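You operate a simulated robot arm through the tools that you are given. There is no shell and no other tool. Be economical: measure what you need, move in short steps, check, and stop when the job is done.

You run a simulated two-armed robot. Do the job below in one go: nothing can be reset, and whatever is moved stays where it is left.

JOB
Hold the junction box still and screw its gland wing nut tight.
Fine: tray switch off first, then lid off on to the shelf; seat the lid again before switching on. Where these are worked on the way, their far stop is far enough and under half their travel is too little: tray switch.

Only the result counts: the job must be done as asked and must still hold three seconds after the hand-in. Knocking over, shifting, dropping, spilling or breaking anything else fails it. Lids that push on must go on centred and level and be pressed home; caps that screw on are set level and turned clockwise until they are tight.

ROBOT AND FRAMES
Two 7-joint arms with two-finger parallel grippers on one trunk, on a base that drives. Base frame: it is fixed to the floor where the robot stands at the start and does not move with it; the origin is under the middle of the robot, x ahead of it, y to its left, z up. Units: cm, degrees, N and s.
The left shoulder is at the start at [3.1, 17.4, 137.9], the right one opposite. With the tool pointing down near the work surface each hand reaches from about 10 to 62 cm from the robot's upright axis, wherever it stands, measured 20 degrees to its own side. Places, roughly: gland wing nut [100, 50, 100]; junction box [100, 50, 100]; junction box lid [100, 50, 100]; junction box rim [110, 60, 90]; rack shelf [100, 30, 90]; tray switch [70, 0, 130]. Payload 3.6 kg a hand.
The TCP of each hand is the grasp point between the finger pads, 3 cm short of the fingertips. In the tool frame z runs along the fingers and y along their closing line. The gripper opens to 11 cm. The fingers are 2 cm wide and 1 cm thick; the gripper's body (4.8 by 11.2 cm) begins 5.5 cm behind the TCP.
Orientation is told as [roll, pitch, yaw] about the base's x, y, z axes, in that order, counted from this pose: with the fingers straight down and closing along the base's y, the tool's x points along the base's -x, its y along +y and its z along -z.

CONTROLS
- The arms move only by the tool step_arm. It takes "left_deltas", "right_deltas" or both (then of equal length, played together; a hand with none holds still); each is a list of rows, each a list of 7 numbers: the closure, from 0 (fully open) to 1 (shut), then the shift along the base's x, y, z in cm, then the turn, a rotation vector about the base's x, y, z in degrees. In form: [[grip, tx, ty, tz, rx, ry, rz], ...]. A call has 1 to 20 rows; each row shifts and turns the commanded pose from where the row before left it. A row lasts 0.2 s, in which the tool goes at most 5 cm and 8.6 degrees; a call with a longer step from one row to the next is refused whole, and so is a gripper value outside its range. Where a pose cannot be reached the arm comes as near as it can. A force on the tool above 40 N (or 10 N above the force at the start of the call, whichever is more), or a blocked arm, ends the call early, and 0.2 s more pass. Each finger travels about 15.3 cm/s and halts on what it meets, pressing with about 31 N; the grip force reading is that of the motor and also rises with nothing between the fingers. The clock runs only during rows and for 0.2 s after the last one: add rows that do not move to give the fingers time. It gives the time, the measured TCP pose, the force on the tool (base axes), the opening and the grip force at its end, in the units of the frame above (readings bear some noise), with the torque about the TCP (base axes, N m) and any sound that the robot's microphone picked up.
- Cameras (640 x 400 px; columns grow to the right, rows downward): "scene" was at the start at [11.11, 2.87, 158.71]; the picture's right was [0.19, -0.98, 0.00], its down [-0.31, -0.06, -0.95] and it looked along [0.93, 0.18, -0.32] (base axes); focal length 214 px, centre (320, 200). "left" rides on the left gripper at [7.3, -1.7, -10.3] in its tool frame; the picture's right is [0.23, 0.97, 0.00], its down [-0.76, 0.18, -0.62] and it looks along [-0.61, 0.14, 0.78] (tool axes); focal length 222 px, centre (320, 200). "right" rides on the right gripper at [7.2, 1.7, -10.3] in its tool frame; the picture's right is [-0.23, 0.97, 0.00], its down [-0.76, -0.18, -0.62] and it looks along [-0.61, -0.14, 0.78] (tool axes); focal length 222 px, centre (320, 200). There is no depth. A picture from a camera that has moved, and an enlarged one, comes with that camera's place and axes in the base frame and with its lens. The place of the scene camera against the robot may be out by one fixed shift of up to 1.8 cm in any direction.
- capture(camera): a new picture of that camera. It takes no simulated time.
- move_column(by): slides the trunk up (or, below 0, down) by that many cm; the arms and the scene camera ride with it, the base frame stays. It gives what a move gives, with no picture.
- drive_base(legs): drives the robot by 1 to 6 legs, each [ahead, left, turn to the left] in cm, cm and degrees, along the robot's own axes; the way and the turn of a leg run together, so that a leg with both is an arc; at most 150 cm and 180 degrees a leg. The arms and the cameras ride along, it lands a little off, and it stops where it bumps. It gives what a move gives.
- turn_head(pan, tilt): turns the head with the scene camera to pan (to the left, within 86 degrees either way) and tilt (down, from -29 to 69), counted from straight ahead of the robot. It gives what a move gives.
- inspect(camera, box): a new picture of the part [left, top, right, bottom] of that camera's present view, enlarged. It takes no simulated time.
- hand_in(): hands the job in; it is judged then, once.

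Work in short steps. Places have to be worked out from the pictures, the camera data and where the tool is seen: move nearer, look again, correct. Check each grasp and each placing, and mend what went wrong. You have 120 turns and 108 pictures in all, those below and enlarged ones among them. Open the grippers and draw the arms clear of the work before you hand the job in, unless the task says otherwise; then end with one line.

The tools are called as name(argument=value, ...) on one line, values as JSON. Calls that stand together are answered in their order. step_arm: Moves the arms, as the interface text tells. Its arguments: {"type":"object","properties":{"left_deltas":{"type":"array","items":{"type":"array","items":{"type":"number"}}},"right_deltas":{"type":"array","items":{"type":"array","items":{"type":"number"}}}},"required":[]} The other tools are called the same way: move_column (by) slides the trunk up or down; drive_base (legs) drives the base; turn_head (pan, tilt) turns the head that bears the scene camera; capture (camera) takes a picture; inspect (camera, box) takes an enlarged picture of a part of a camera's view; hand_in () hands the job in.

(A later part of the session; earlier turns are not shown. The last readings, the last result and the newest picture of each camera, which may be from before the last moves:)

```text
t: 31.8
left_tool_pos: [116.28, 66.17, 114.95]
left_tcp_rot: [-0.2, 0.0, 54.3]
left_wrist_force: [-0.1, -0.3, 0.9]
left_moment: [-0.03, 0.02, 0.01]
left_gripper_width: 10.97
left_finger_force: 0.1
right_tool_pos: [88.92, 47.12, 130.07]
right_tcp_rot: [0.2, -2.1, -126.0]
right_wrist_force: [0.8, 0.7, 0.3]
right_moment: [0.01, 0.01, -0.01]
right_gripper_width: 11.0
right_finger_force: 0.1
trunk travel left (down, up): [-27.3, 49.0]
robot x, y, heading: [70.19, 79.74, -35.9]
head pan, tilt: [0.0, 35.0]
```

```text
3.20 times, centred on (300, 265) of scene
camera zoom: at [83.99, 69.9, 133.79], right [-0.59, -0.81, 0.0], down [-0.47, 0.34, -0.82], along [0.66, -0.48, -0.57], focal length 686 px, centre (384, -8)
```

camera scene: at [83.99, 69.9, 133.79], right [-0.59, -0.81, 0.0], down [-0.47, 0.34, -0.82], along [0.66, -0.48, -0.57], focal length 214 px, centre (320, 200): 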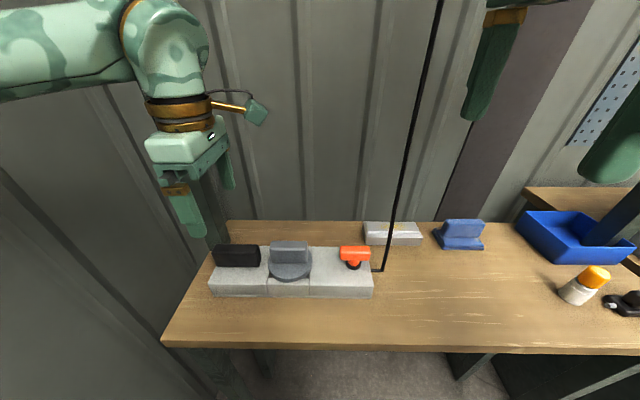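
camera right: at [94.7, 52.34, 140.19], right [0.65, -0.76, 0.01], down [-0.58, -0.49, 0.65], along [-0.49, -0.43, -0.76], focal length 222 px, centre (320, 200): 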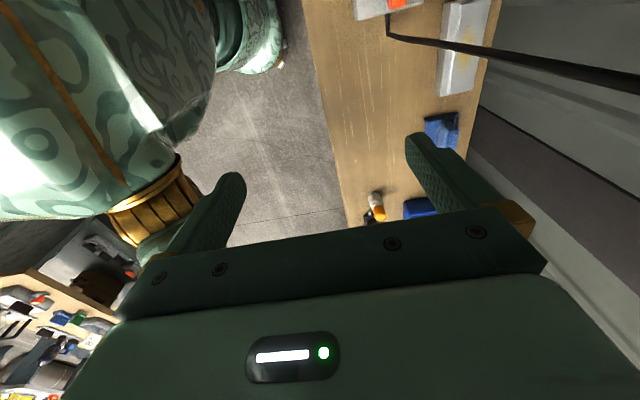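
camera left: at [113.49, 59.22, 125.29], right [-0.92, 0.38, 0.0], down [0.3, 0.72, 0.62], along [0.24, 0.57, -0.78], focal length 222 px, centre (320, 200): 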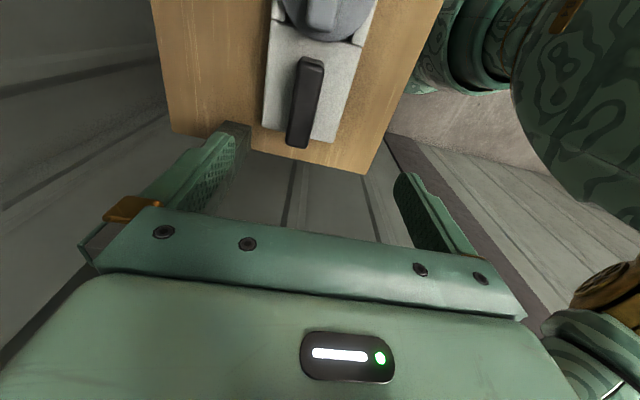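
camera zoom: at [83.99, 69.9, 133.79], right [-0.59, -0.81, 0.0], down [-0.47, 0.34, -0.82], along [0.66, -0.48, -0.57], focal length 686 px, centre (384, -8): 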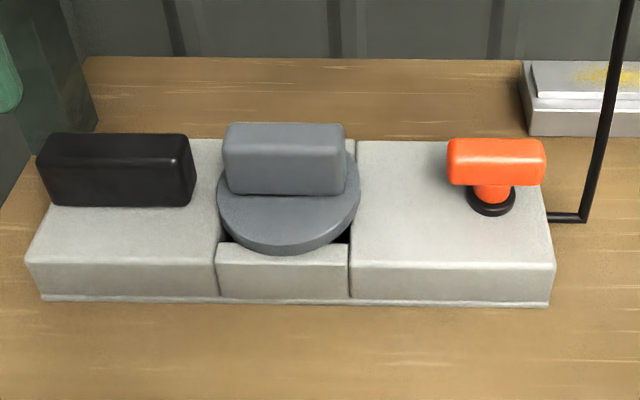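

The black fin's top centre comes out at (117.7, 64.8, 100.4). I centre the left hand over it and lower to z 99.8, then close.

step_arm(left_deltas=[[0, 1.4, -1.4, -2, 0, 0, -0.2], [0, 0, 0, -3, 0, 0, 0], [0, 0, 0, -3, 0, 0, 0], [0, 0, 0, -3, 0, 0, 0], [0, 0, 0, -2, 0, 0, 0], [0, 0, 0, -1, 0, 0, 0], [0, 0, 0, -1, 0, 0, 0], [0, 0, 0, 0, 0, 0, 0]])

capture(camera="left")

inspect(camera="scene", box=[140, 160, 400, 310])

```text
t: 33.6
left_tool_pos: [117.94, 64.83, 99.83]
left_tcp_rot: [-0.1, 0.0, 54.1]
left_wrist_force: [0.1, 0.7, 0.4]
left_moment: [-0.03, 0.01, -0.03]
left_gripper_width: 11.0
left_finger_force: 0.1
right_tool_pos: [88.93, 47.16, 130.19]
right_tcp_rot: [0.3, -2.3, -126.0]
right_wrist_force: [-0.1, -0.4, -0.3]
right_moment: [0.0, 0.04, -0.03]
right_gripper_width: 11.01
right_finger_force: 0.0
trunk travel left (down, up): [-27.3, 49.0]
robot x, y, heading: [70.19, 79.16, -35.8]
head pan, tilt: [0.0, 35.0]
```

```text
69 pictures are left
camera left: at [115.05, 57.94, 110.16], right [-0.92, 0.39, 0.0], down [0.3, 0.72, 0.62], along [0.24, 0.57, -0.78], focal length 222 px, centre (320, 200)
```

left: 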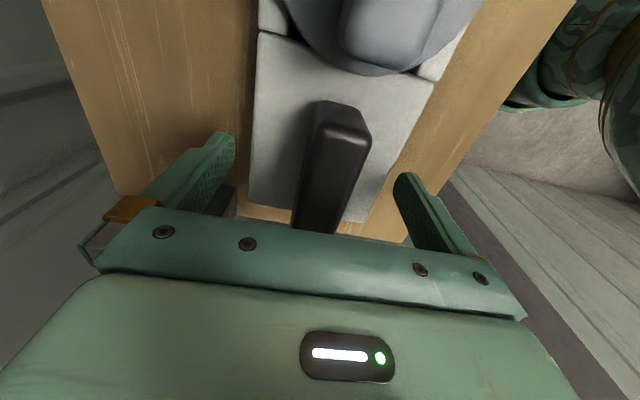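

```text
2.46 times, centred on (270, 235) of scene
camera zoom: at [83.99, 69.93, 133.79], right [-0.59, -0.81, 0.0], down [-0.47, 0.34, -0.82], along [0.66, -0.48, -0.57], focal length 528 px, centre (443, 114)
```

zoom: 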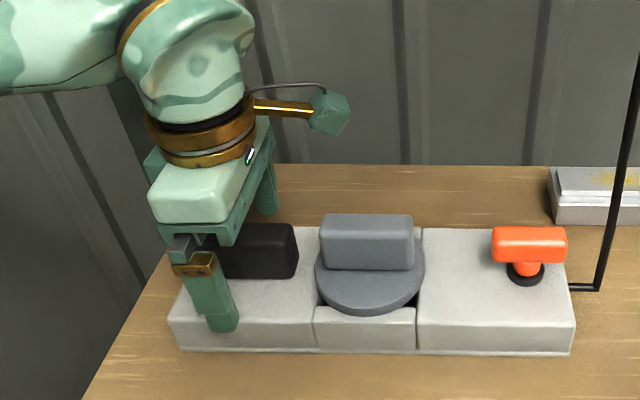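

The fin sits between the left fingers. I close on it gradually.

step_arm(left_deltas=[[0.3, 0, 0, 0, 0, 0, 0], [0.5, 0, 0, 0, 0, 0, 0], [0.6, 0, 0, 0, 0, 0, 0], [0.7, 0, 0, 0, 0, 0, 0], [0.75, 0, 0, 0, 0, 0, 0], [0.8, 0, 0, 0, 0, 0, 0], [0.9, 0, 0, 0, 0, 0, 0], [1, 0, 0, 0, 0, 0, 0], [1, 0, 0, 0, 0, 0, 0]])

inspect(camera="scene", box=[140, 160, 400, 310])

```text
t: 35.6
left_tool_pos: [118.05, 64.85, 99.9]
left_tcp_rot: [-0.1, -0.2, 54.1]
left_wrist_force: [-0.7, 0.4, 2.0]
left_moment: [0.06, 0.11, -0.44]
left_gripper_width: 2.83
left_finger_force: 30.7
right_tool_pos: [88.88, 47.05, 130.24]
right_tcp_rot: [0.3, -2.1, -125.9]
right_wrist_force: [-0.9, -0.2, 0.2]
right_moment: [-0.01, -0.04, -0.01]
right_gripper_width: 10.98
right_finger_force: 0.2
trunk travel left (down, up): [-27.3, 49.0]
robot x, y, heading: [69.69, 79.47, -35.9]
head pan, tilt: [0.0, 35.0]
```

```text
2.46 times, centred on (270, 235) of scene
camera zoom: at [83.99, 69.94, 133.79], right [-0.59, -0.81, 0.0], down [-0.47, 0.34, -0.82], along [0.66, -0.48, -0.57], focal length 528 px, centre (443, 114)
```

zoom: 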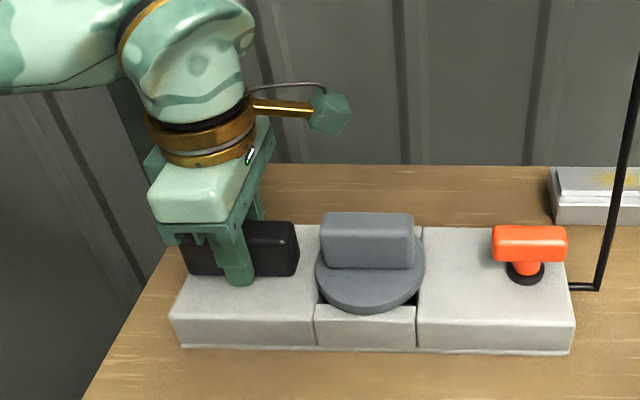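

The box is held firmly, but the two wrist cameras would clash if the right hand worked on the lid only ~11 cm away. So I release the left hand and draw it back up, take the lid off with the right hand alone (watching the force), and hold the box again for the nut.

step_arm(left_deltas=[[0.7, 0, 0, 0, 0, 0, 0], [0.4, 0, 0, 0, 0, 0, 0], [0, 0, 0, 0, 0, 0, 0], [0, 0, 0, 3, 0, 0, 0], [0, 0, 0, 4, 0, 0, 0], [0, 0, 0, 4, 0, 0, 0], [0, -1.5, 1.1, 4, 0, 0, 0], [0, -2.4, 1.8, 3, 0, 0, 0], [0, -2.4, 1.8, 3, 0, 0, 0], [0, -2.4, 1.8, 3, 0, 0, 0], [0, -2.4, 1.8, 3, 0, 0, 0]], right_deltas=[[0, 0, 0, 0, 0, 0, 0], [0, 0, 0, 0, 0, 0, 0], [0, 0, 0, 0, 0, 0, 0], [0, 0, 0, 0, 0, 0, 0], [0, 0, 0, 0, 0, 0, 0], [0, 0, 0, 0, 0, 0, 0], [0, 0, 0, 0, 0, 0, 0], [0, 0, 0, 0, 0, 0, 0], [0, 0, 0, 0, 0, 0, 0], [0, 0, 0, 0, 0, 0, 0], [0, 0, 0, 0, 0, 0, 0]])

step_arm(right_deltas=[[0, 2.3, 3.2, 0, 0, 2.2, 0], [0, 2.3, 3.2, 0, 0, 0, 0], [0, 2.3, 3.2, -1, 0, 0, 0], [0, 2.3, 3.2, -1, 0, 0, 0], [0, 3.2, -1, -3, 0, 0, 0], [0, 3.2, -1, -3, 0, 0, 0], [0, 3.2, -1, -3, 0, 0, 0], [0, 3.2, -1, -2, 0, 0, 0], [0, 0, 0, 0, 0, 0, 0]])

capture(camera="right")

capture(camera="scene")

```text
t: 38.0
left_tool_pos: [106.75, 73.34, 126.86]
left_tcp_rot: [-0.1, 0.0, 54.1]
left_wrist_force: [-0.3, 0.6, -0.3]
left_moment: [-0.01, 0.0, 0.02]
left_gripper_width: 10.97
left_finger_force: 0.1
right_tool_pos: [88.86, 47.1, 130.14]
right_tcp_rot: [0.3, -2.2, -125.9]
right_wrist_force: [0.0, 0.0, 0.2]
right_moment: [-0.01, -0.03, 0.01]
right_gripper_width: 10.99
right_finger_force: 0.0
trunk travel left (down, up): [-27.3, 49.0]
robot x, y, heading: [69.57, 79.22, -35.8]
head pan, tilt: [0.0, 35.0]
```

```text
t: 38.9
left_tool_pos: [107.2, 73.52, 126.88]
left_tcp_rot: [0.3, 0.2, 55.0]
left_wrist_force: [0.4, 4.6, -3.1]
left_moment: [-0.22, 0.0, -0.04]
left_gripper_width: 11.0
left_finger_force: 0.0
right_tool_pos: [96.7, 57.59, 128.89]
right_tcp_rot: [-1.6, -3.2, -126.6]
right_wrist_force: [-1.4, -5.2, 3.4]
right_moment: [0.61, -0.28, -0.18]
right_gripper_width: 11.0
right_finger_force: 0.0
trunk travel left (down, up): [-27.3, 49.0]
robot x, y, heading: [69.98, 79.47, -35.7]
head pan, tilt: [0.0, 35.0]
stopped in row 4 (left hand): the force on the tool passed its limit at 77 N (the readings are from after the stop); the commanded pose is now the measured one
```

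```text
66 pictures are left
camera right: at [102.86, 62.71, 138.74], right [0.64, -0.77, -0.01], down [-0.56, -0.49, 0.67], along [-0.52, -0.42, -0.74], focal length 222 px, centre (320, 200)
```

right: 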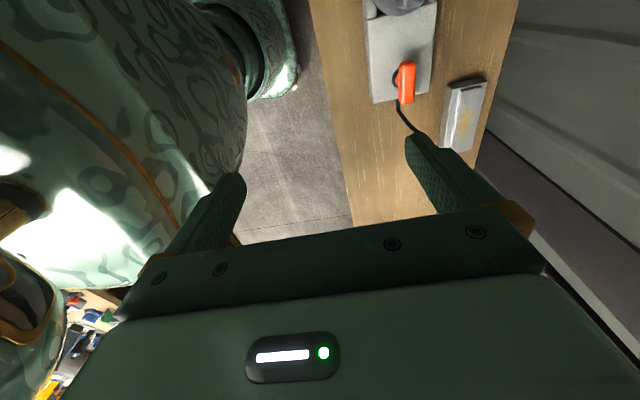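

```text
65 pictures are left
camera scene: at [84.08, 70.02, 133.78], right [-0.58, -0.81, 0.0], down [-0.47, 0.34, -0.82], along [0.66, -0.48, -0.57], focal length 214 px, centre (320, 200)
```

scene: 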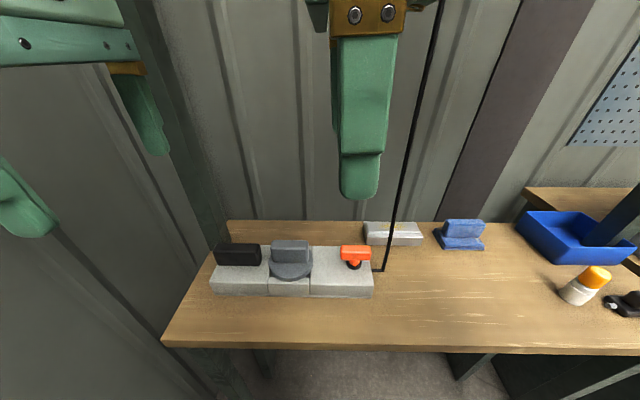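

The hands' brackets touched each other. I move them apart (right hand right, left hand up-left and turned back 60°), then continue.

step_arm(left_deltas=[[0, 0.6, 0.8, 0.5, 0, 0, 0], [0, 0, 1, 1, 0, 0, 0], [0, 0, 0, 2, 0, 0, -8], [0, 0, 0, 2, 0, 0, -8], [0, -1, 0.7, 2, 0, 0, -8], [0, -1, 0.7, 2, 0, 0, -8], [0, -1, 0.7, 2, 0, 0, -8], [0, -1, 0.7, 2, 0, 0, -8], [0, -1, 0.7, 2, 0, 0, -8]], right_deltas=[[0, -1.2, -1.6, 0, 0, 0, 0], [0, -0.6, -0.8, 0, 0, 0, 0], [0, 0, 0, 0, 0, 0, 0], [0, 0, 0, 0, 0, 0, 0], [0, 0, 0, 0, 0, 0, 0], [0, 0, 0, 0, 0, 0, 0], [0, 0, 0, 0, 0, 0, 0], [0, 0, 0, 0, 0, 0, 0], [0, 0, 0, 0, 0, 0, 0]])

step_arm(right_deltas=[[0, 3.2, -1, -1, 2.2, 1.8, 0.5], [0, 3.2, -1, -1, 0, 2, 0], [0, 3.2, -1, -2, 0, 0, 0], [0, 2.5, 2, -2, 0, 0, 0], [0, 2.5, 2.5, -2, 0, 0, 0], [0, 0, 0, -3, 0, 0, 0], [0, 0, 0, 0, 0, 0, 0]])

capture(camera="right")

capture(camera="scene")

```text
t: 40.9
left_tool_pos: [101.89, 76.83, 138.15]
left_tcp_rot: [0.1, 0.2, -1.2]
left_wrist_force: [-0.2, 0.2, 0.0]
left_moment: [-0.02, 0.01, -0.01]
left_gripper_width: 10.99
left_finger_force: 0.0
left hand out of reach, approached as far as the arm can: row 7, 8, 9
right_tool_pos: [94.62, 55.1, 128.84]
right_tcp_rot: [-1.7, -3.1, -126.6]
right_wrist_force: [0.1, 0.2, -0.3]
right_moment: [-0.01, 0.02, 0.01]
right_gripper_width: 10.99
right_finger_force: 0.1
trunk travel left (down, up): [-27.3, 49.0]
robot x, y, heading: [70.05, 79.08, -35.9]
head pan, tilt: [0.0, 35.0]
```

```text
t: 42.5
left_tool_pos: [101.93, 77.01, 138.18]
left_tcp_rot: [-0.1, 0.2, -1.1]
left_wrist_force: [-0.3, 0.3, 0.4]
left_moment: [0.01, 0.0, 0.01]
left_gripper_width: 11.03
left_finger_force: 0.0
right_tool_pos: [109.53, 56.4, 117.81]
right_tcp_rot: [-5.8, -3.7, -126.0]
right_wrist_force: [-0.1, -0.5, -0.6]
right_moment: [-0.01, -0.03, 0.01]
right_gripper_width: 11.02
right_finger_force: 0.1
trunk travel left (down, up): [-27.3, 49.0]
robot x, y, heading: [69.94, 79.4, -35.8]
head pan, tilt: [0.0, 35.0]
```

```text
64 pictures are left
camera right: at [116.34, 61.36, 127.48], right [0.65, -0.76, -0.09], down [-0.51, -0.52, 0.69], along [-0.56, -0.4, -0.72], focal length 222 px, centre (320, 200)
```

right: 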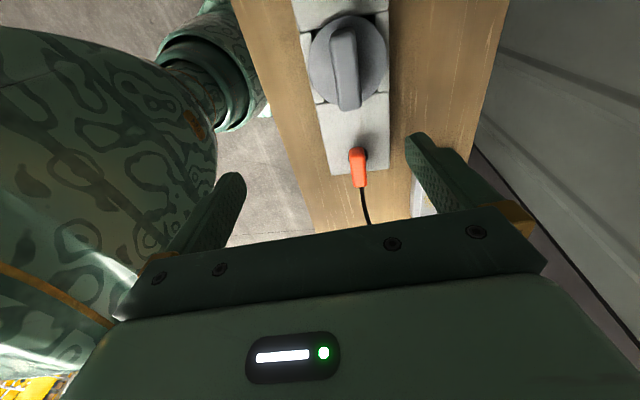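

```text
63 pictures are left
camera scene: at [84.02, 70.02, 133.8], right [-0.59, -0.81, 0.0], down [-0.47, 0.34, -0.82], along [0.66, -0.48, -0.57], focal length 214 px, centre (320, 200)
```

scene: 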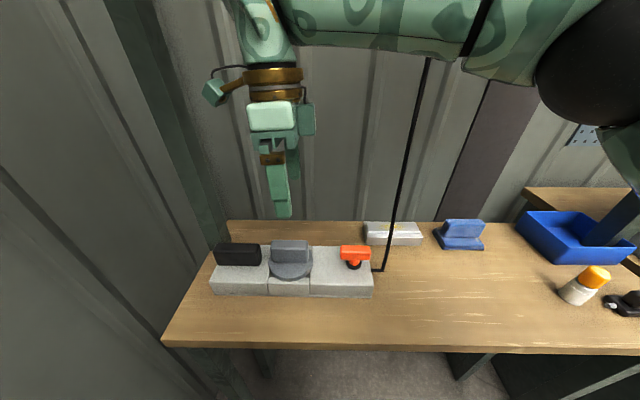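

The hand has become a bit tilted; I level it and look again.

step_arm(right_deltas=[[0, 0, 0, 0, -0.42, -6.87, 0], [0, 0, 0, 0, 0, 0, 0]])

inspect(camera="right", box=[240, 0, 450, 210])

inspect(camera="scene", box=[200, 170, 400, 310])

```text
t: 43.1
left_tool_pos: [101.98, 76.86, 138.04]
left_tcp_rot: [-0.1, 0.3, -1.1]
left_wrist_force: [0.8, -0.6, 0.9]
left_moment: [-0.04, 0.01, 0.0]
left_gripper_width: 10.98
left_finger_force: 0.0
right_tool_pos: [109.52, 56.51, 117.77]
right_tcp_rot: [-0.1, 0.1, -126.0]
right_wrist_force: [0.2, -0.2, 1.4]
right_moment: [-0.02, 0.02, 0.0]
right_gripper_width: 11.0
right_finger_force: 0.0
trunk travel left (down, up): [-27.3, 49.0]
robot x, y, heading: [69.94, 79.25, -35.7]
head pan, tilt: [0.0, 35.0]
```

```text
1.90 times, centred on (345, 105) of right
camera zoom: at [115.16, 61.44, 128.18], right [0.65, -0.76, 0.0], down [-0.59, -0.51, 0.62], along [-0.47, -0.41, -0.78], focal length 423 px, centre (272, 381)
```

zoom: 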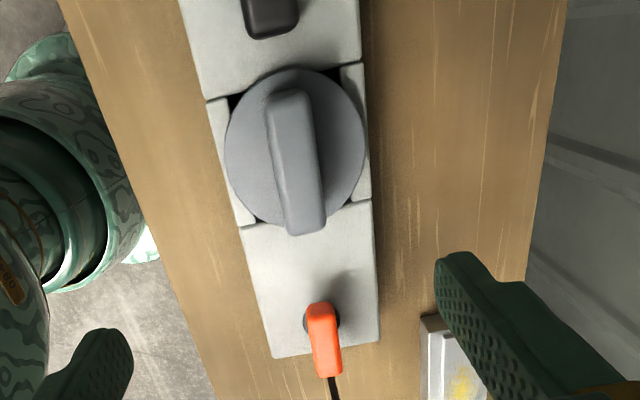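

```text
2.86 times, centred on (300, 240) of scene
camera zoom: at [84.07, 69.97, 133.78], right [-0.59, -0.81, 0.0], down [-0.47, 0.34, -0.82], along [0.66, -0.48, -0.57], focal length 613 px, centre (377, 86)
```

zoom: 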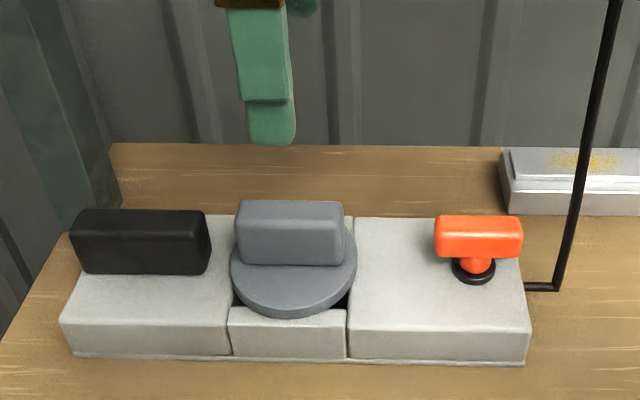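

Lid centre works out at (112.0, 56.75), fin top z≈101.4. I centre the right hand over it and lower to z 101.

step_arm(right_deltas=[[0, 2.5, 0.25, -2, 0, 0, 0.2], [0, 0, 0, -3, 0, 0, 0], [0, 0, 0, -3, 0, 0, 0], [0, 0, 0, -3, 0, 0, 0], [0, 0, 0, -2, 0, 0, 0], [0, 0, 0, -2, 0, 0, 0], [0, 0, 0, -1.7, 0, 0, 0], [0, 0, 0, 0, 0, 0, 0]])

capture(camera="right")

inspect(camera="scene", box=[200, 170, 400, 310])

```text
t: 44.9
left_tool_pos: [101.91, 76.78, 138.08]
left_tcp_rot: [-0.1, 0.2, -1.1]
left_wrist_force: [-0.6, -0.3, 0.3]
left_moment: [0.01, -0.01, -0.03]
left_gripper_width: 10.99
left_finger_force: 0.1
right_tool_pos: [112.01, 56.95, 100.86]
right_tcp_rot: [-0.2, 0.0, -126.0]
right_wrist_force: [0.3, 0.6, -0.2]
right_moment: [0.0, -0.02, -0.03]
right_gripper_width: 11.01
right_finger_force: 0.1
trunk travel left (down, up): [-27.3, 49.0]
robot x, y, heading: [70.35, 79.07, -35.8]
head pan, tilt: [0.0, 35.0]
```

```text
60 pictures are left
camera right: at [117.49, 61.79, 111.24], right [0.65, -0.76, 0.0], down [-0.59, -0.51, 0.62], along [-0.47, -0.41, -0.78], focal length 222 px, centre (320, 200)
```

right: 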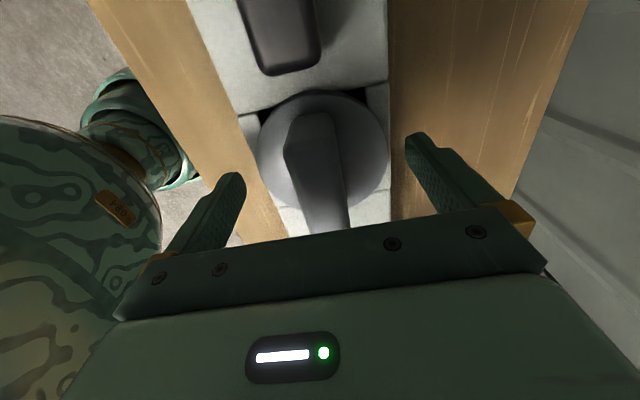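

```text
2.86 times, centred on (300, 240) of scene
camera zoom: at [84.0, 69.94, 133.79], right [-0.59, -0.81, 0.0], down [-0.47, 0.34, -0.82], along [0.66, -0.48, -0.57], focal length 613 px, centre (377, 86)
```

zoom: 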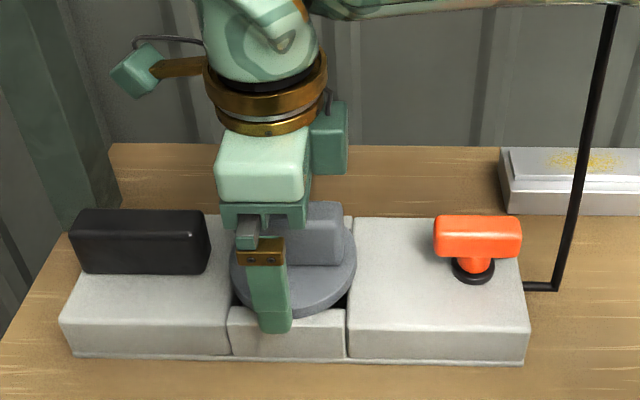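

The fin is centred between the fingers. I close gradually.

step_arm(right_deltas=[[0.3, 0, 0, 0, 0, 0, 0], [0.5, 0, 0, 0, 0, 0, 0], [0.6, 0, 0, 0, 0, 0, 0], [0.7, 0, 0, 0, 0, 0, 0], [0.75, 0, 0, 0, 0, 0, 0], [0.8, 0, 0, 0, 0, 0, 0], [0.9, 0, 0, 0, 0, 0, 0], [1, 0, 0, 0, 0, 0, 0], [1, 0, 0, 0, 0, 0, 0]])

step_arm(right_deltas=[[1, 0, 0, 0.3, 0, 0, 0], [1, 0, 0, 0.3, 0, 0, 0], [1, 0, 0, 0.3, 0, 0, 0]])

inspect(camera="scene", box=[200, 170, 400, 310])

```text
t: 46.9
left_tool_pos: [101.95, 76.85, 138.15]
left_tcp_rot: [0.0, 0.2, -1.1]
left_wrist_force: [0.2, 1.0, -0.4]
left_moment: [0.0, -0.01, -0.01]
left_gripper_width: 11.0
left_finger_force: 0.1
right_tool_pos: [112.02, 56.94, 100.99]
right_tcp_rot: [0.0, 0.0, -126.0]
right_wrist_force: [0.2, 0.1, 0.9]
right_moment: [-0.06, -0.08, -0.02]
right_gripper_width: 2.6
right_finger_force: 30.5
trunk travel left (down, up): [-27.3, 49.0]
robot x, y, heading: [69.93, 79.58, -35.9]
head pan, tilt: [0.0, 35.0]
```

```text
t: 47.7
left_tool_pos: [101.89, 76.88, 138.13]
left_tcp_rot: [0.0, 0.3, -1.1]
left_wrist_force: [0.1, -0.4, -0.2]
left_moment: [-0.03, -0.01, 0.02]
left_gripper_width: 11.0
left_finger_force: 0.0
right_tool_pos: [111.91, 56.89, 102.12]
right_tcp_rot: [-0.2, 0.1, -126.0]
right_wrist_force: [0.1, 0.4, -1.1]
right_moment: [0.04, -0.03, 0.01]
right_gripper_width: 2.58
right_finger_force: 30.9
trunk travel left (down, up): [-27.3, 49.0]
robot x, y, heading: [69.98, 79.32, -36.0]
head pan, tilt: [0.0, 35.0]
```

```text
2.86 times, centred on (300, 240) of scene
camera zoom: at [84.01, 69.94, 133.78], right [-0.59, -0.81, 0.0], down [-0.47, 0.34, -0.82], along [0.66, -0.48, -0.57], focal length 613 px, centre (377, 86)
```

zoom: 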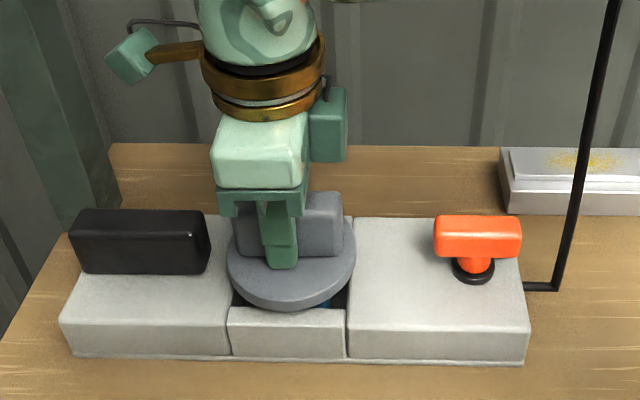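

The lid came off freely, the box did not stir (seated TCP was (112.0, 56.95, 100.95), yaw -126). I lift it, draw it back, carry it right in front of the cable to the free shelf area near (88.4, 31.4).

step_arm(right_deltas=[[1, 0, 0, 3.5, 0, 0, 0], [1, 0, 0, 3.5, 0, 0, 0], [1, 0, 0, 3.5, 0, 0, 0], [1, 0, 0, 3.5, 0, 0, 0], [1, -2.43, 1.76, 0, 0, 0, 0], [1, -2.43, 1.76, 0, 0, 0, 0], [1, -2.43, 1.76, 0, 0, 0, 0], [1, -3.15, -2.65, 0, 0, 0, 0], [1, -3.15, -2.65, 0, 0, 0, 0], [1, -3.15, -2.65, 0, 0, 0, 0], [1, -2.34, -3.24, 0, 0, 0, 0], [1, -2.34, -3.24, 0, 0, 0, 0], [1, -2.34, -3.24, 0, 0, 0, 0], [1, -2.34, -3.24, 0, 0, 0, 0], [1, -2.34, -3.24, 0, 0, 0, 0], [1, -1.17, -1.62, 0, 0, 0, 0], [1, 2.0, -1.5, -2, 0, 0, 0], [1, 2.0, -1.5, -2, 0, 0, 0], [1, 2.0, -1.5, -2, 0, 0, 0], [1, 0, 0, 0, 0, 0, 0]])

capture(camera="scene")

capture(camera="right")

```text
t: 51.9
left_tool_pos: [101.8, 76.9, 138.18]
left_tcp_rot: [0.0, 0.2, -1.1]
left_wrist_force: [0.1, -0.2, 0.1]
left_moment: [-0.03, 0.01, 0.02]
left_gripper_width: 11.02
left_finger_force: 0.1
right_tool_pos: [88.16, 32.03, 110.3]
right_tcp_rot: [0.0, 0.1, -125.9]
right_wrist_force: [0.2, 0.6, -1.6]
right_moment: [0.02, -0.01, -0.01]
right_gripper_width: 2.55
right_finger_force: 30.7
trunk travel left (down, up): [-27.3, 49.0]
robot x, y, heading: [70.0, 79.28, -35.9]
head pan, tilt: [0.0, 35.0]
```

```text
57 pictures are left
camera scene: at [83.94, 69.94, 133.8], right [-0.59, -0.81, 0.0], down [-0.47, 0.34, -0.82], along [0.66, -0.48, -0.57], focal length 214 px, centre (320, 200)
```

scene: 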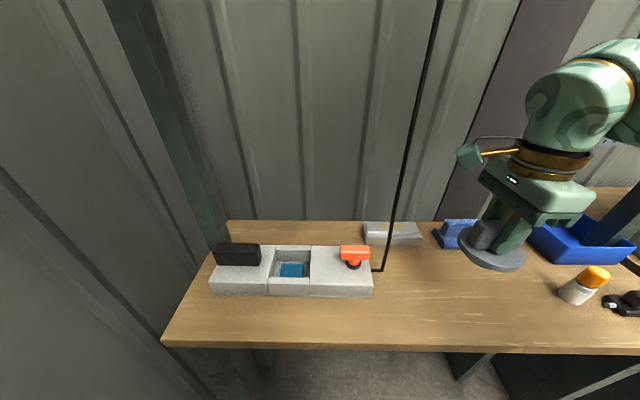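

```text
56 pictures are left
camera right: at [93.76, 37.07, 120.57], right [0.65, -0.76, 0.0], down [-0.59, -0.51, 0.62], along [-0.47, -0.41, -0.78], focal length 222 px, centre (320, 200)
```

right: 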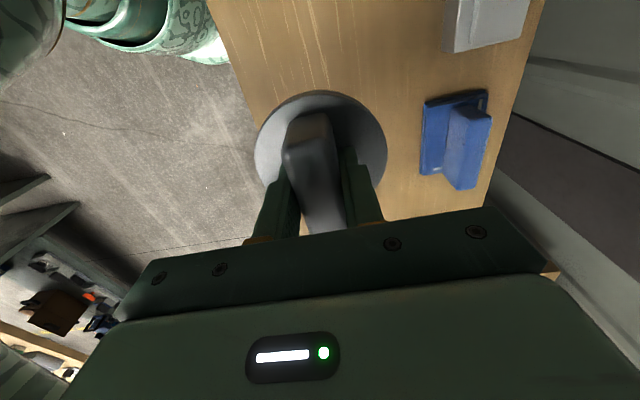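

The box's interior is open, and the lid is over clear shelf. I go 1.5 cm further in from the edge and lower slowly until touch.

step_arm(right_deltas=[[1, 1.2, -0.9, -2, 0, 0, 0], [1, 0, 0, -2.5, 0, 0, 0], [1, 0, 0, -2.5, 0, 0, 0], [1, 0, 0, -1.5, 0, 0, 0], [1, 0, 0, -0.5, 0, 0, 0], [1, 0, 0, 0, 0, 0, 0]])

inspect(camera="scene", box=[400, 180, 600, 310])

```text
t: 53.3
left_tool_pos: [101.93, 76.89, 138.17]
left_tcp_rot: [0.0, 0.2, -1.1]
left_wrist_force: [0.0, 0.2, -0.3]
left_moment: [0.01, -0.01, 0.01]
left_gripper_width: 11.02
left_finger_force: 0.1
right_tool_pos: [89.48, 30.89, 101.05]
right_tcp_rot: [-0.2, 0.1, -126.0]
right_wrist_force: [-0.1, 0.0, -1.2]
right_moment: [0.02, -0.02, 0.0]
right_gripper_width: 2.57
right_finger_force: 31.1
trunk travel left (down, up): [-27.3, 49.0]
robot x, y, heading: [70.08, 79.33, -35.7]
head pan, tilt: [0.0, 35.0]
```

```text
3.08 times, centred on (500, 245) of scene
camera zoom: at [83.99, 69.91, 133.79], right [-0.59, -0.81, 0.0], down [-0.47, 0.34, -0.82], along [0.66, -0.48, -0.57], focal length 660 px, centre (-234, 62)
```

zoom: 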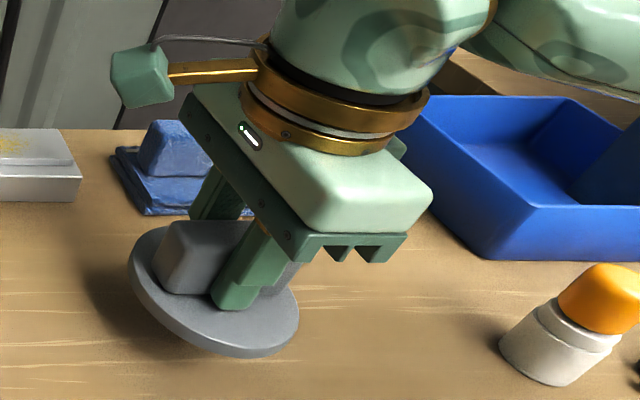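

The lid is still a few cm above the shelf. I lower in half-centimetre rows until it touches.

step_arm(right_deltas=[[1, 0, 0, -0.5, 0, 0, 0], [1, 0, 0, -0.5, 0, 0, 0], [1, 0, 0, -0.5, 0, 0, 0], [1, 0, 0, -0.4, 0, 0, 0], [1, 0, 0, -0.4, 0, 0, 0], [1, 0, 0, 0, 0, 0, 0]])

inspect(camera="scene", box=[400, 180, 600, 310])

```text
t: 54.7
left_tool_pos: [101.9, 76.82, 138.13]
left_tcp_rot: [-0.1, 0.3, -1.0]
left_wrist_force: [-0.3, -0.1, -0.1]
left_moment: [0.0, 0.0, -0.04]
left_gripper_width: 10.98
left_finger_force: 0.1
right_tool_pos: [89.35, 30.86, 98.73]
right_tcp_rot: [-0.1, 0.0, -126.1]
right_wrist_force: [0.4, 0.4, -2.0]
right_moment: [-0.01, 0.01, -0.02]
right_gripper_width: 2.55
right_finger_force: 30.9
trunk travel left (down, up): [-27.3, 49.0]
robot x, y, heading: [69.85, 79.43, -35.8]
head pan, tilt: [0.0, 35.0]
```

```text
3.08 times, centred on (500, 245) of scene
camera zoom: at [83.99, 69.91, 133.79], right [-0.59, -0.81, 0.0], down [-0.47, 0.34, -0.82], along [0.66, -0.48, -0.57], focal length 660 px, centre (-234, 62)
```

zoom: 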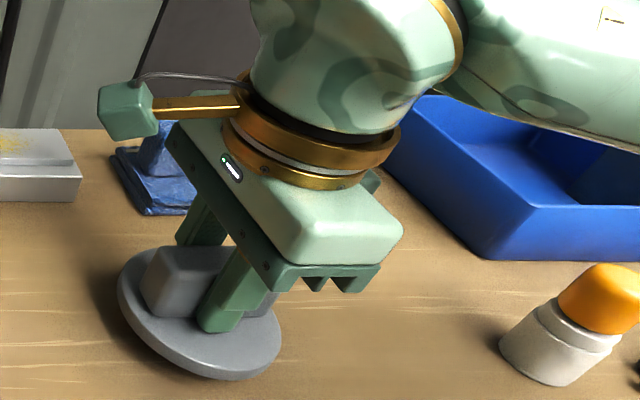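

step_arm(right_deltas=[[1, 0, 0, -0.4, 0, 0, 0], [1, 0, 0, -0.4, 0, 0, 0], [1, 0, 0, -0.4, 0, 0, 0], [1, 0, 0, -0.3, 0, 0, 0], [1, 0, 0, 0, 0, 0, 0]])

inspect(camera="scene", box=[400, 200, 600, 330])

```text
t: 55.6
left_tool_pos: [101.93, 77.15, 138.25]
left_tcp_rot: [-0.1, 0.2, -1.1]
left_wrist_force: [-0.5, -0.2, -0.5]
left_moment: [0.01, 0.05, -0.02]
left_gripper_width: 11.0
left_finger_force: 0.1
right_tool_pos: [89.37, 31.05, 97.96]
right_tcp_rot: [0.4, 0.2, -126.1]
right_wrist_force: [-6.3, 4.4, 19.8]
right_moment: [0.34, 0.67, -0.06]
right_gripper_width: 2.56
right_finger_force: 30.9
trunk travel left (down, up): [-27.3, 49.0]
robot x, y, heading: [69.69, 79.21, -36.0]
head pan, tilt: [0.0, 35.0]
stopped in row 4 (right hand): the force on the tool passed its limit at 45 N (the readings are from after the stop); the commanded pose is now the measured one
```

```text
3.08 times, centred on (500, 265) of scene
camera zoom: at [83.86, 70.09, 133.82], right [-0.59, -0.81, 0.0], down [-0.46, 0.34, -0.82], along [0.66, -0.48, -0.57], focal length 660 px, centre (-234, 0)
```

zoom: 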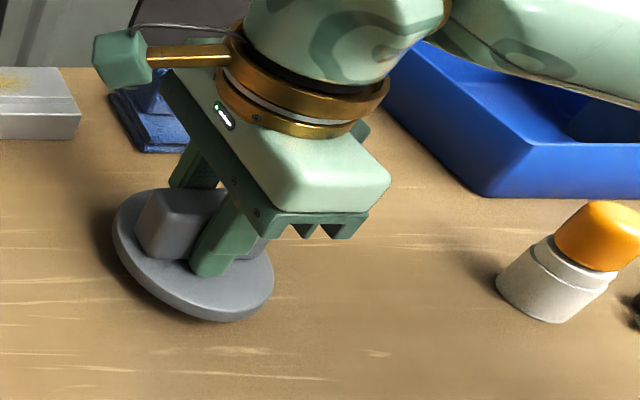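

The lid rests on the shelf (TCP z 97.96). I open the fingers slowly and rise straight up.

step_arm(right_deltas=[[1, 0, 0, 0.1, 0, 0, 0], [0.75, 0, 0, 0, 0, 0, 0], [0.6, 0, 0, 0, 0, 0, 0], [0.4, 0, 0, 0, 0, 0, 0], [0.2, 0, 0, 0, 0, 0, 0], [0, 0, 0, 0, 0, 0, 0], [0, 0, 0, 2, 0, 0, 0], [0, 0, 0, 3, 0, 0, 0], [0, 0, 0, 4, 0, 0, 0], [0, 0, 0, 4, 0, 0, 0], [0, 0, 0, 4, 0, 0, 0]])

capture(camera="scene")

capture(camera="right")

```text
t: 58.0
left_tool_pos: [101.82, 76.91, 138.15]
left_tcp_rot: [0.0, 0.2, -1.2]
left_wrist_force: [0.3, -0.1, -0.2]
left_moment: [-0.01, -0.02, -0.02]
left_gripper_width: 11.0
left_finger_force: 0.1
right_tool_pos: [89.53, 31.19, 115.02]
right_tcp_rot: [0.3, 0.2, -126.0]
right_wrist_force: [-0.1, -0.2, 0.4]
right_moment: [0.0, -0.01, 0.01]
right_gripper_width: 11.01
right_finger_force: 0.1
trunk travel left (down, up): [-27.3, 49.0]
robot x, y, heading: [69.85, 79.33, -35.9]
head pan, tilt: [0.0, 35.0]
```

```text
52 pictures are left
camera scene: at [83.96, 69.99, 133.8], right [-0.59, -0.81, 0.0], down [-0.47, 0.34, -0.82], along [0.66, -0.48, -0.57], focal length 214 px, centre (320, 200)
```

scene: 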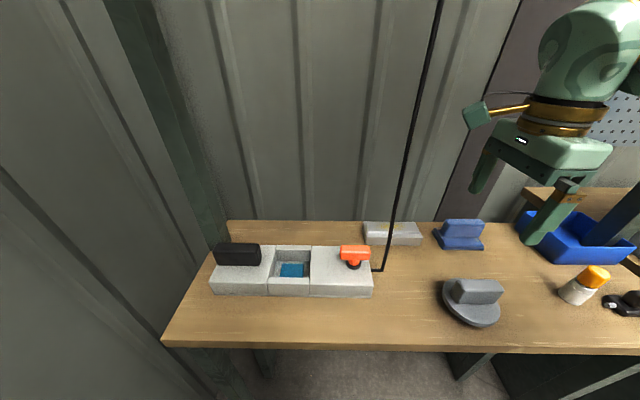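

```text
51 pictures are left
camera right: at [95.11, 36.19, 125.29], right [0.65, -0.76, 0.0], down [-0.6, -0.51, 0.62], along [-0.47, -0.41, -0.78], focal length 222 px, centre (320, 200)
```

right: 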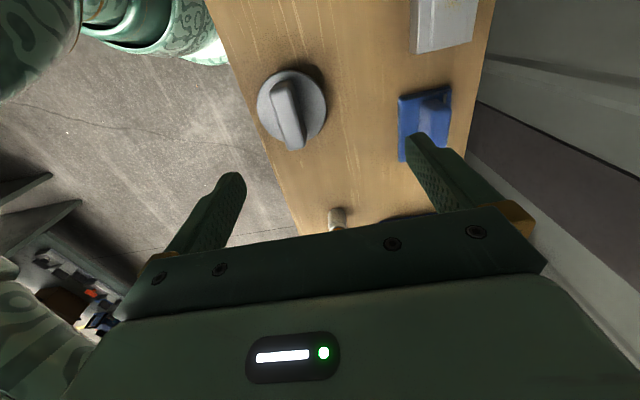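

The lid stands safely on the shelf. Now the left hand goes back: turn to yaw 54 and come over the black fin.

step_arm(left_deltas=[[0, 0.8, -0.6, -1, 0, 0, 8], [0, 0.8, -0.6, -1, 0, 0, 8], [0, 0.8, -0.6, -1, 0, 0, 8], [0, 0.8, -0.6, -1, 0, 0, 8], [0, 0.8, -0.6, -1, 0, 0, 8], [0, 0.8, -0.6, -1, 0, 0, 8], [0, 2, -1.5, -3, 0, 0, 7.2], [0, 2, -1.5, -3, 0, 0, 0], [0, 2, -1.5, -3, 0, 0, 0], [0, 2, -1.5, -3, 0, 0, 0], [0, 0, 0, 0, 0, 0, 0]])

```text
t: 60.4
left_tool_pos: [114.59, 67.4, 120.19]
left_tcp_rot: [0.0, 0.2, 54.2]
left_wrist_force: [-0.1, -0.2, -0.1]
left_moment: [0.0, 0.04, -0.03]
left_gripper_width: 11.01
left_finger_force: 0.1
right_tool_pos: [89.58, 31.0, 114.88]
right_tcp_rot: [0.2, 0.2, -126.0]
right_wrist_force: [-0.6, 0.6, -0.4]
right_moment: [0.02, 0.04, 0.02]
right_gripper_width: 11.01
right_finger_force: 0.0
trunk travel left (down, up): [-27.3, 49.0]
robot x, y, heading: [69.92, 79.6, -36.0]
head pan, tilt: [0.0, 35.0]
```

I lower the left hand on to the fin at the known grasp pose and close it.

step_arm(left_deltas=[[0, 1.7, -1.3, -3, 0, 0, 0], [0, 1.7, -1.25, -3, 0, 0, 0], [0, 0, 0, -4, 0, 0, 0], [0, 0, 0, -4, 0, 0, 0], [0, 0, 0, -3, 0, 0, 0], [0, 0, 0, -2, 0, 0, 0], [0, 0, 0, -1.3, 0, 0, 0], [0, 0, 0, 0, 0, 0, 0], [0.3, 0, 0, 0, 0, 0, 0], [0.5, 0, 0, 0, 0, 0, 0], [0.6, 0, 0, 0, 0, 0, 0], [0.7, 0, 0, 0, 0, 0, 0], [0.75, 0, 0, 0, 0, 0, 0], [0.8, 0, 0, 0, 0, 0, 0], [0.9, 0, 0, 0, 0, 0, 0], [1, 0, 0, 0, 0, 0, 0], [1, 0, 0, 0, 0, 0, 0]])

step_arm(right_deltas=[[0, -2.43, 1.76, 1, 0, 0, 0], [0, -2.43, 1.76, 1, 0, 0, 0], [0, -2.43, 1.76, 1, 0, 0, 0], [0, -2.43, 1.76, 1, 0, 0, 0], [0, 2.34, 3.24, 0, 0, 0, 0], [0, 2.34, 3.24, 0, 0, 0, 0], [0, 2.34, 3.24, 0, 0, 0, 0], [0, 2.34, 3.24, 0, 0, 0, 0], [0, 2.34, 3.24, 0, 0, 0, 0], [0, 2.43, -1.76, 0, 0, 0, 0], [0, 2.43, -1.76, 0, 0, 0, 0], [0, 2.43, -1.76, 0, 0, 0, 0], [0, 2.43, -1.76, 0, 0, 0, 0], [0, 0, 0, 0, 0, 0, 0]])

capture(camera="scene")

capture(camera="right")

```text
t: 64.0
left_tool_pos: [118.28, 64.79, 99.82]
left_tcp_rot: [0.0, 0.2, 54.1]
left_wrist_force: [-1.1, 0.5, 0.3]
left_moment: [-0.08, -0.06, -0.33]
left_gripper_width: 2.79
left_finger_force: 31.6
right_tool_pos: [89.54, 31.19, 114.89]
right_tcp_rot: [0.3, 0.2, -125.9]
right_wrist_force: [-0.7, 1.1, -0.3]
right_moment: [0.03, 0.0, 0.0]
right_gripper_width: 11.0
right_finger_force: 0.0
trunk travel left (down, up): [-27.3, 49.0]
robot x, y, heading: [70.29, 79.81, -35.7]
head pan, tilt: [0.0, 35.0]
```

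```text
t: 67.0
left_tool_pos: [118.1, 64.71, 99.8]
left_tcp_rot: [0.0, 0.2, 54.1]
left_wrist_force: [-1.5, -0.7, 0.3]
left_moment: [-0.32, 0.04, -0.15]
left_gripper_width: 2.79
left_finger_force: 30.9
right_tool_pos: [101.0, 46.92, 118.68]
right_tcp_rot: [0.3, 0.1, -126.1]
right_wrist_force: [0.2, -0.4, 0.0]
right_moment: [0.0, 0.02, 0.0]
right_gripper_width: 10.99
right_finger_force: 0.0
trunk travel left (down, up): [-27.3, 49.0]
robot x, y, heading: [69.95, 79.6, -35.9]
head pan, tilt: [0.0, 35.0]
```

```text
50 pictures are left
camera scene: at [83.98, 69.91, 133.79], right [-0.59, -0.81, 0.0], down [-0.47, 0.34, -0.82], along [0.66, -0.48, -0.57], focal length 214 px, centre (320, 200)
```

scene: 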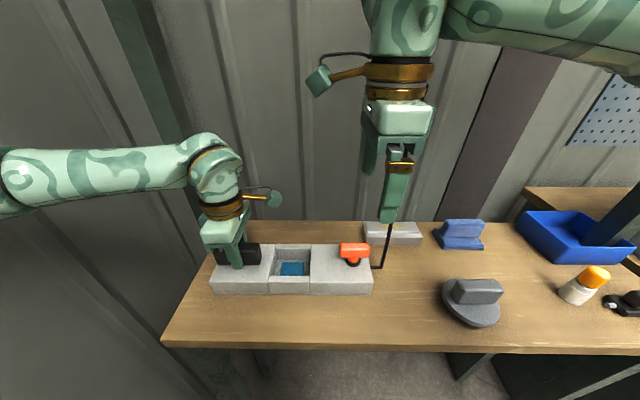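

```text
49 pictures are left
camera right: at [106.51, 51.84, 128.97], right [0.65, -0.76, 0.0], down [-0.6, -0.51, 0.62], along [-0.47, -0.41, -0.79], focal length 222 px, centre (320, 200)
```

right: 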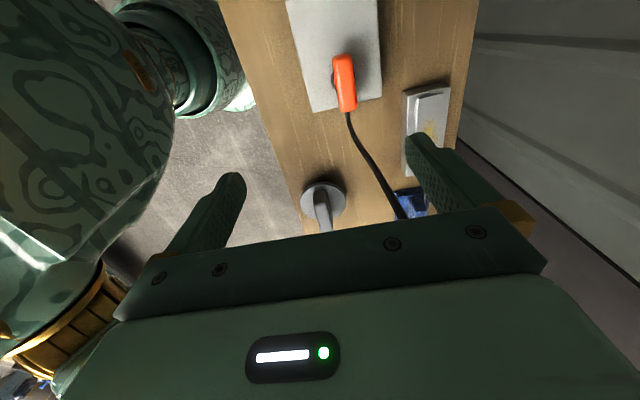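

The box is held again (2.8 cm). Nut estimated at (104.2, 46.0, top 99.4); the cable runs ~7 cm to its right. I bring the right hand over the nut to z 107 with fingers part-open, and check.

step_arm(right_deltas=[[0, 1.6, -0.45, -2, 0, 0, 0], [0.2, 1.6, -0.45, -2, 0, 0, 0.2], [0.3, 0, 0, -3, 0, 0, 0], [0.4, 0, 0, -3, 0, 0, 0], [0.45, 0, 0, -2, 0, 0, 0], [0.45, 0, 0, 0, 0, 0, 0]])

capture(camera="right")

inspect(camera="scene", box=[250, 120, 470, 310])

```text
t: 68.4
left_tool_pos: [118.18, 64.7, 99.84]
left_tcp_rot: [0.1, 0.2, 54.1]
left_wrist_force: [-0.9, 0.1, 0.6]
left_moment: [-0.05, -0.13, -0.15]
left_gripper_width: 2.78
left_finger_force: 31.1
right_tool_pos: [104.56, 46.09, 106.62]
right_tcp_rot: [0.3, 0.2, -125.8]
right_wrist_force: [0.7, -1.2, -0.1]
right_moment: [-0.03, 0.0, -0.03]
right_gripper_width: 6.04
right_finger_force: 0.2
trunk travel left (down, up): [-27.3, 49.0]
robot x, y, heading: [69.93, 79.48, -35.9]
head pan, tilt: [0.0, 35.0]
```

```text
48 pictures are left
camera right: at [110.03, 51.1, 117.06], right [0.66, -0.75, 0.0], down [-0.59, -0.51, 0.62], along [-0.47, -0.41, -0.79], focal length 222 px, centre (320, 200)
```

right: 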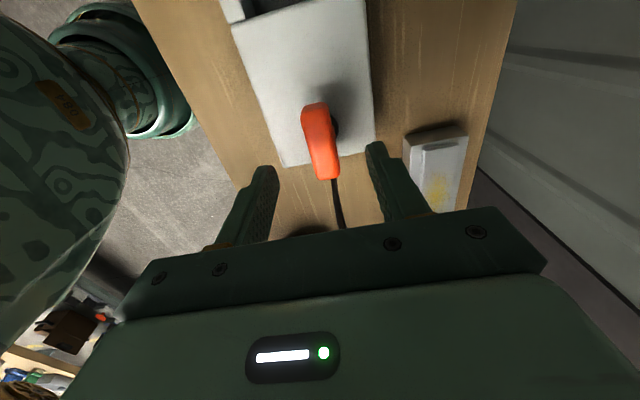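

```text
2.11 times, centred on (360, 215) of scene
camera zoom: at [83.99, 69.92, 133.79], right [-0.59, -0.81, 0.0], down [-0.47, 0.34, -0.82], along [0.66, -0.48, -0.57], focal length 452 px, centre (236, 168)
```

zoom: 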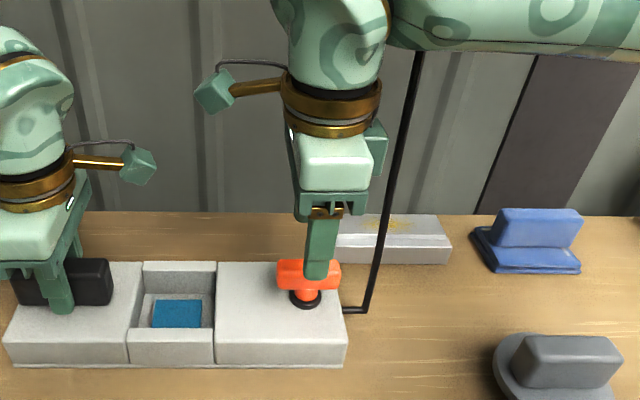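

The hand is nearly centred on the nut. I correct 0.35 cm left, lower to z 99.5 and close on the wing.

step_arm(right_deltas=[[0.45, 0.05, 0.33, -2, 0, 0, 0], [0.45, 0, 0, -2, 0, 0, 0], [0.45, 0, 0, -1.5, 0, 0, 0], [0.45, 0, 0, -1, 0, 0, 0], [0.45, 0, 0, -0.6, 0, 0, 0], [0.45, 0, 0, 0, 0, 0, 0], [0.6, 0, 0, 0, 0, 0, 0], [0.7, 0, 0, 0, 0, 0, 0], [0.8, 0, 0, 0, 0, 0, 0], [0.9, 0, 0, 0, 0, 0, 0], [1, 0, 0, 0, 0, 0, 0], [1, 0, 0, 0, 0, 0, 0]])

inspect(camera="scene", box=[250, 120, 470, 310])

capture(camera="right")

```text
t: 71.0
left_tool_pos: [118.13, 64.79, 99.87]
left_tcp_rot: [0.2, 0.3, 54.2]
left_wrist_force: [-4.2, 6.8, 3.8]
left_moment: [-0.24, 0.1, -0.91]
left_gripper_width: 2.8
left_finger_force: 30.6
right_tool_pos: [104.72, 46.48, 99.83]
right_tcp_rot: [0.3, 0.2, -125.8]
right_wrist_force: [4.9, -3.6, 0.2]
right_moment: [-0.09, -0.09, -0.17]
right_gripper_width: 3.15
right_finger_force: 31.5
trunk travel left (down, up): [-27.3, 49.0]
robot x, y, heading: [69.97, 79.4, -35.7]
head pan, tilt: [0.0, 35.0]
```

```text
2.11 times, centred on (360, 215) of scene
camera zoom: at [83.99, 69.93, 133.79], right [-0.59, -0.81, 0.0], down [-0.47, 0.34, -0.82], along [0.66, -0.48, -0.57], focal length 452 px, centre (236, 168)
```

zoom: 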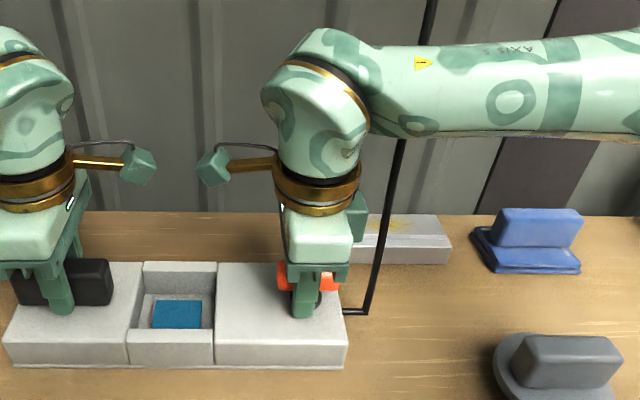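

```text
45 pictures are left
camera right: at [110.18, 51.38, 110.12], right [0.66, -0.75, 0.0], down [-0.59, -0.51, 0.62], along [-0.47, -0.41, -0.79], focal length 222 px, centre (320, 200)
```

right: 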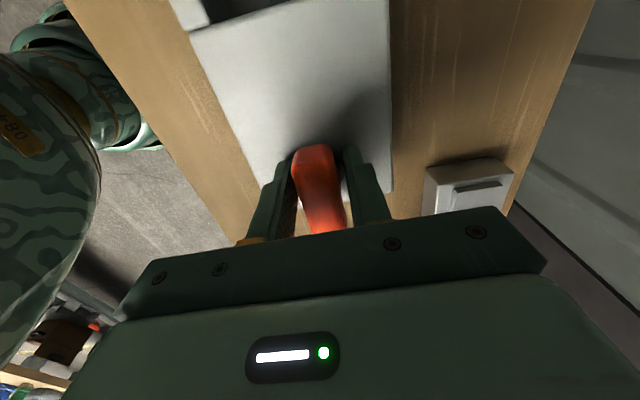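

The wing is held. I turn it clockwise 40° in 5° rows and watch the torque.

step_arm(right_deltas=[[1, 0.1, -0.07, 0, 0, 0, -5], [1, 0, 0, 0, 0, 0, -5], [1, 0, 0, 0, 0, 0, -5], [1, 0, 0, 0, 0, 0, -5], [1, 0, 0, 0, 0, 0, -5], [1, 0, 0, 0, 0, 0, -5], [1, 0, 0, 0, 0, 0, -5], [1, 0, 0, 0, 0, 0, -5]])

inspect(camera="scene", box=[250, 120, 470, 310])

```text
t: 72.8
left_tool_pos: [118.22, 64.75, 99.94]
left_tcp_rot: [-0.1, 0.2, 54.0]
left_wrist_force: [0.1, 4.6, 2.1]
left_moment: [0.13, -0.25, -0.88]
left_gripper_width: 2.82
left_finger_force: 30.7
right_tool_pos: [104.59, 46.42, 99.83]
right_tcp_rot: [0.3, 0.2, -165.7]
right_wrist_force: [0.9, -2.8, -0.8]
right_moment: [-0.04, -0.01, 0.65]
right_gripper_width: 3.14
right_finger_force: 30.8
trunk travel left (down, up): [-27.3, 49.0]
robot x, y, heading: [69.92, 79.31, -35.8]
head pan, tilt: [0.0, 35.0]
```

```text
2.11 times, centred on (360, 215) of scene
camera zoom: at [84.0, 69.93, 133.79], right [-0.59, -0.81, 0.0], down [-0.47, 0.34, -0.82], along [0.66, -0.48, -0.57], focal length 452 px, centre (236, 168)
```

zoom: 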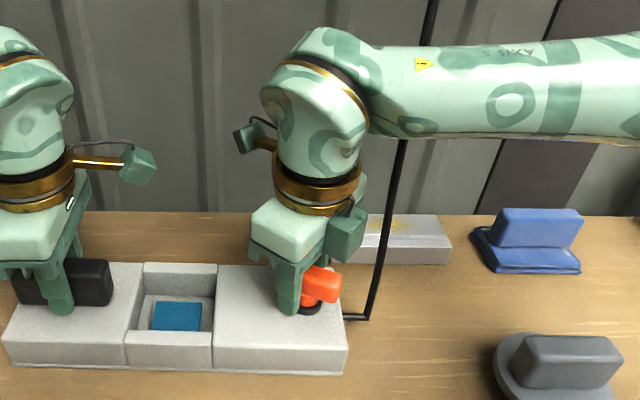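

It turns with about 0.65 N m. I go on clockwise another 50°.

step_arm(right_deltas=[[1, 0, 0, 0, 0, 0, -5], [1, 0, 0, 0, 0, 0, -5], [1, 0, 0, 0, 0, 0, -5], [1, 0, 0, 0, 0, 0, -5], [1, 0, 0, 0, 0, 0, -5], [1, 0, 0, 0, 0, 0, -5], [1, 0, 0, 0, 0, 0, -5], [1, 0, 0, 0, 0, 0, -5]])

```text
t: 74.6
left_tool_pos: [118.22, 64.72, 99.71]
left_tcp_rot: [0.0, 0.2, 54.1]
left_wrist_force: [10.1, 18.1, 3.0]
left_moment: [-0.19, 0.12, -0.81]
left_gripper_width: 2.95
left_finger_force: 30.8
right_tool_pos: [104.55, 46.28, 99.75]
right_tcp_rot: [0.4, 0.2, 153.9]
right_wrist_force: [-10.5, -20.4, 1.7]
right_moment: [-0.61, 0.28, 0.53]
right_gripper_width: 3.06
right_finger_force: 30.8
trunk travel left (down, up): [-27.3, 49.0]
robot x, y, heading: [69.98, 79.41, -36.0]
head pan, tilt: [0.0, 35.0]
```

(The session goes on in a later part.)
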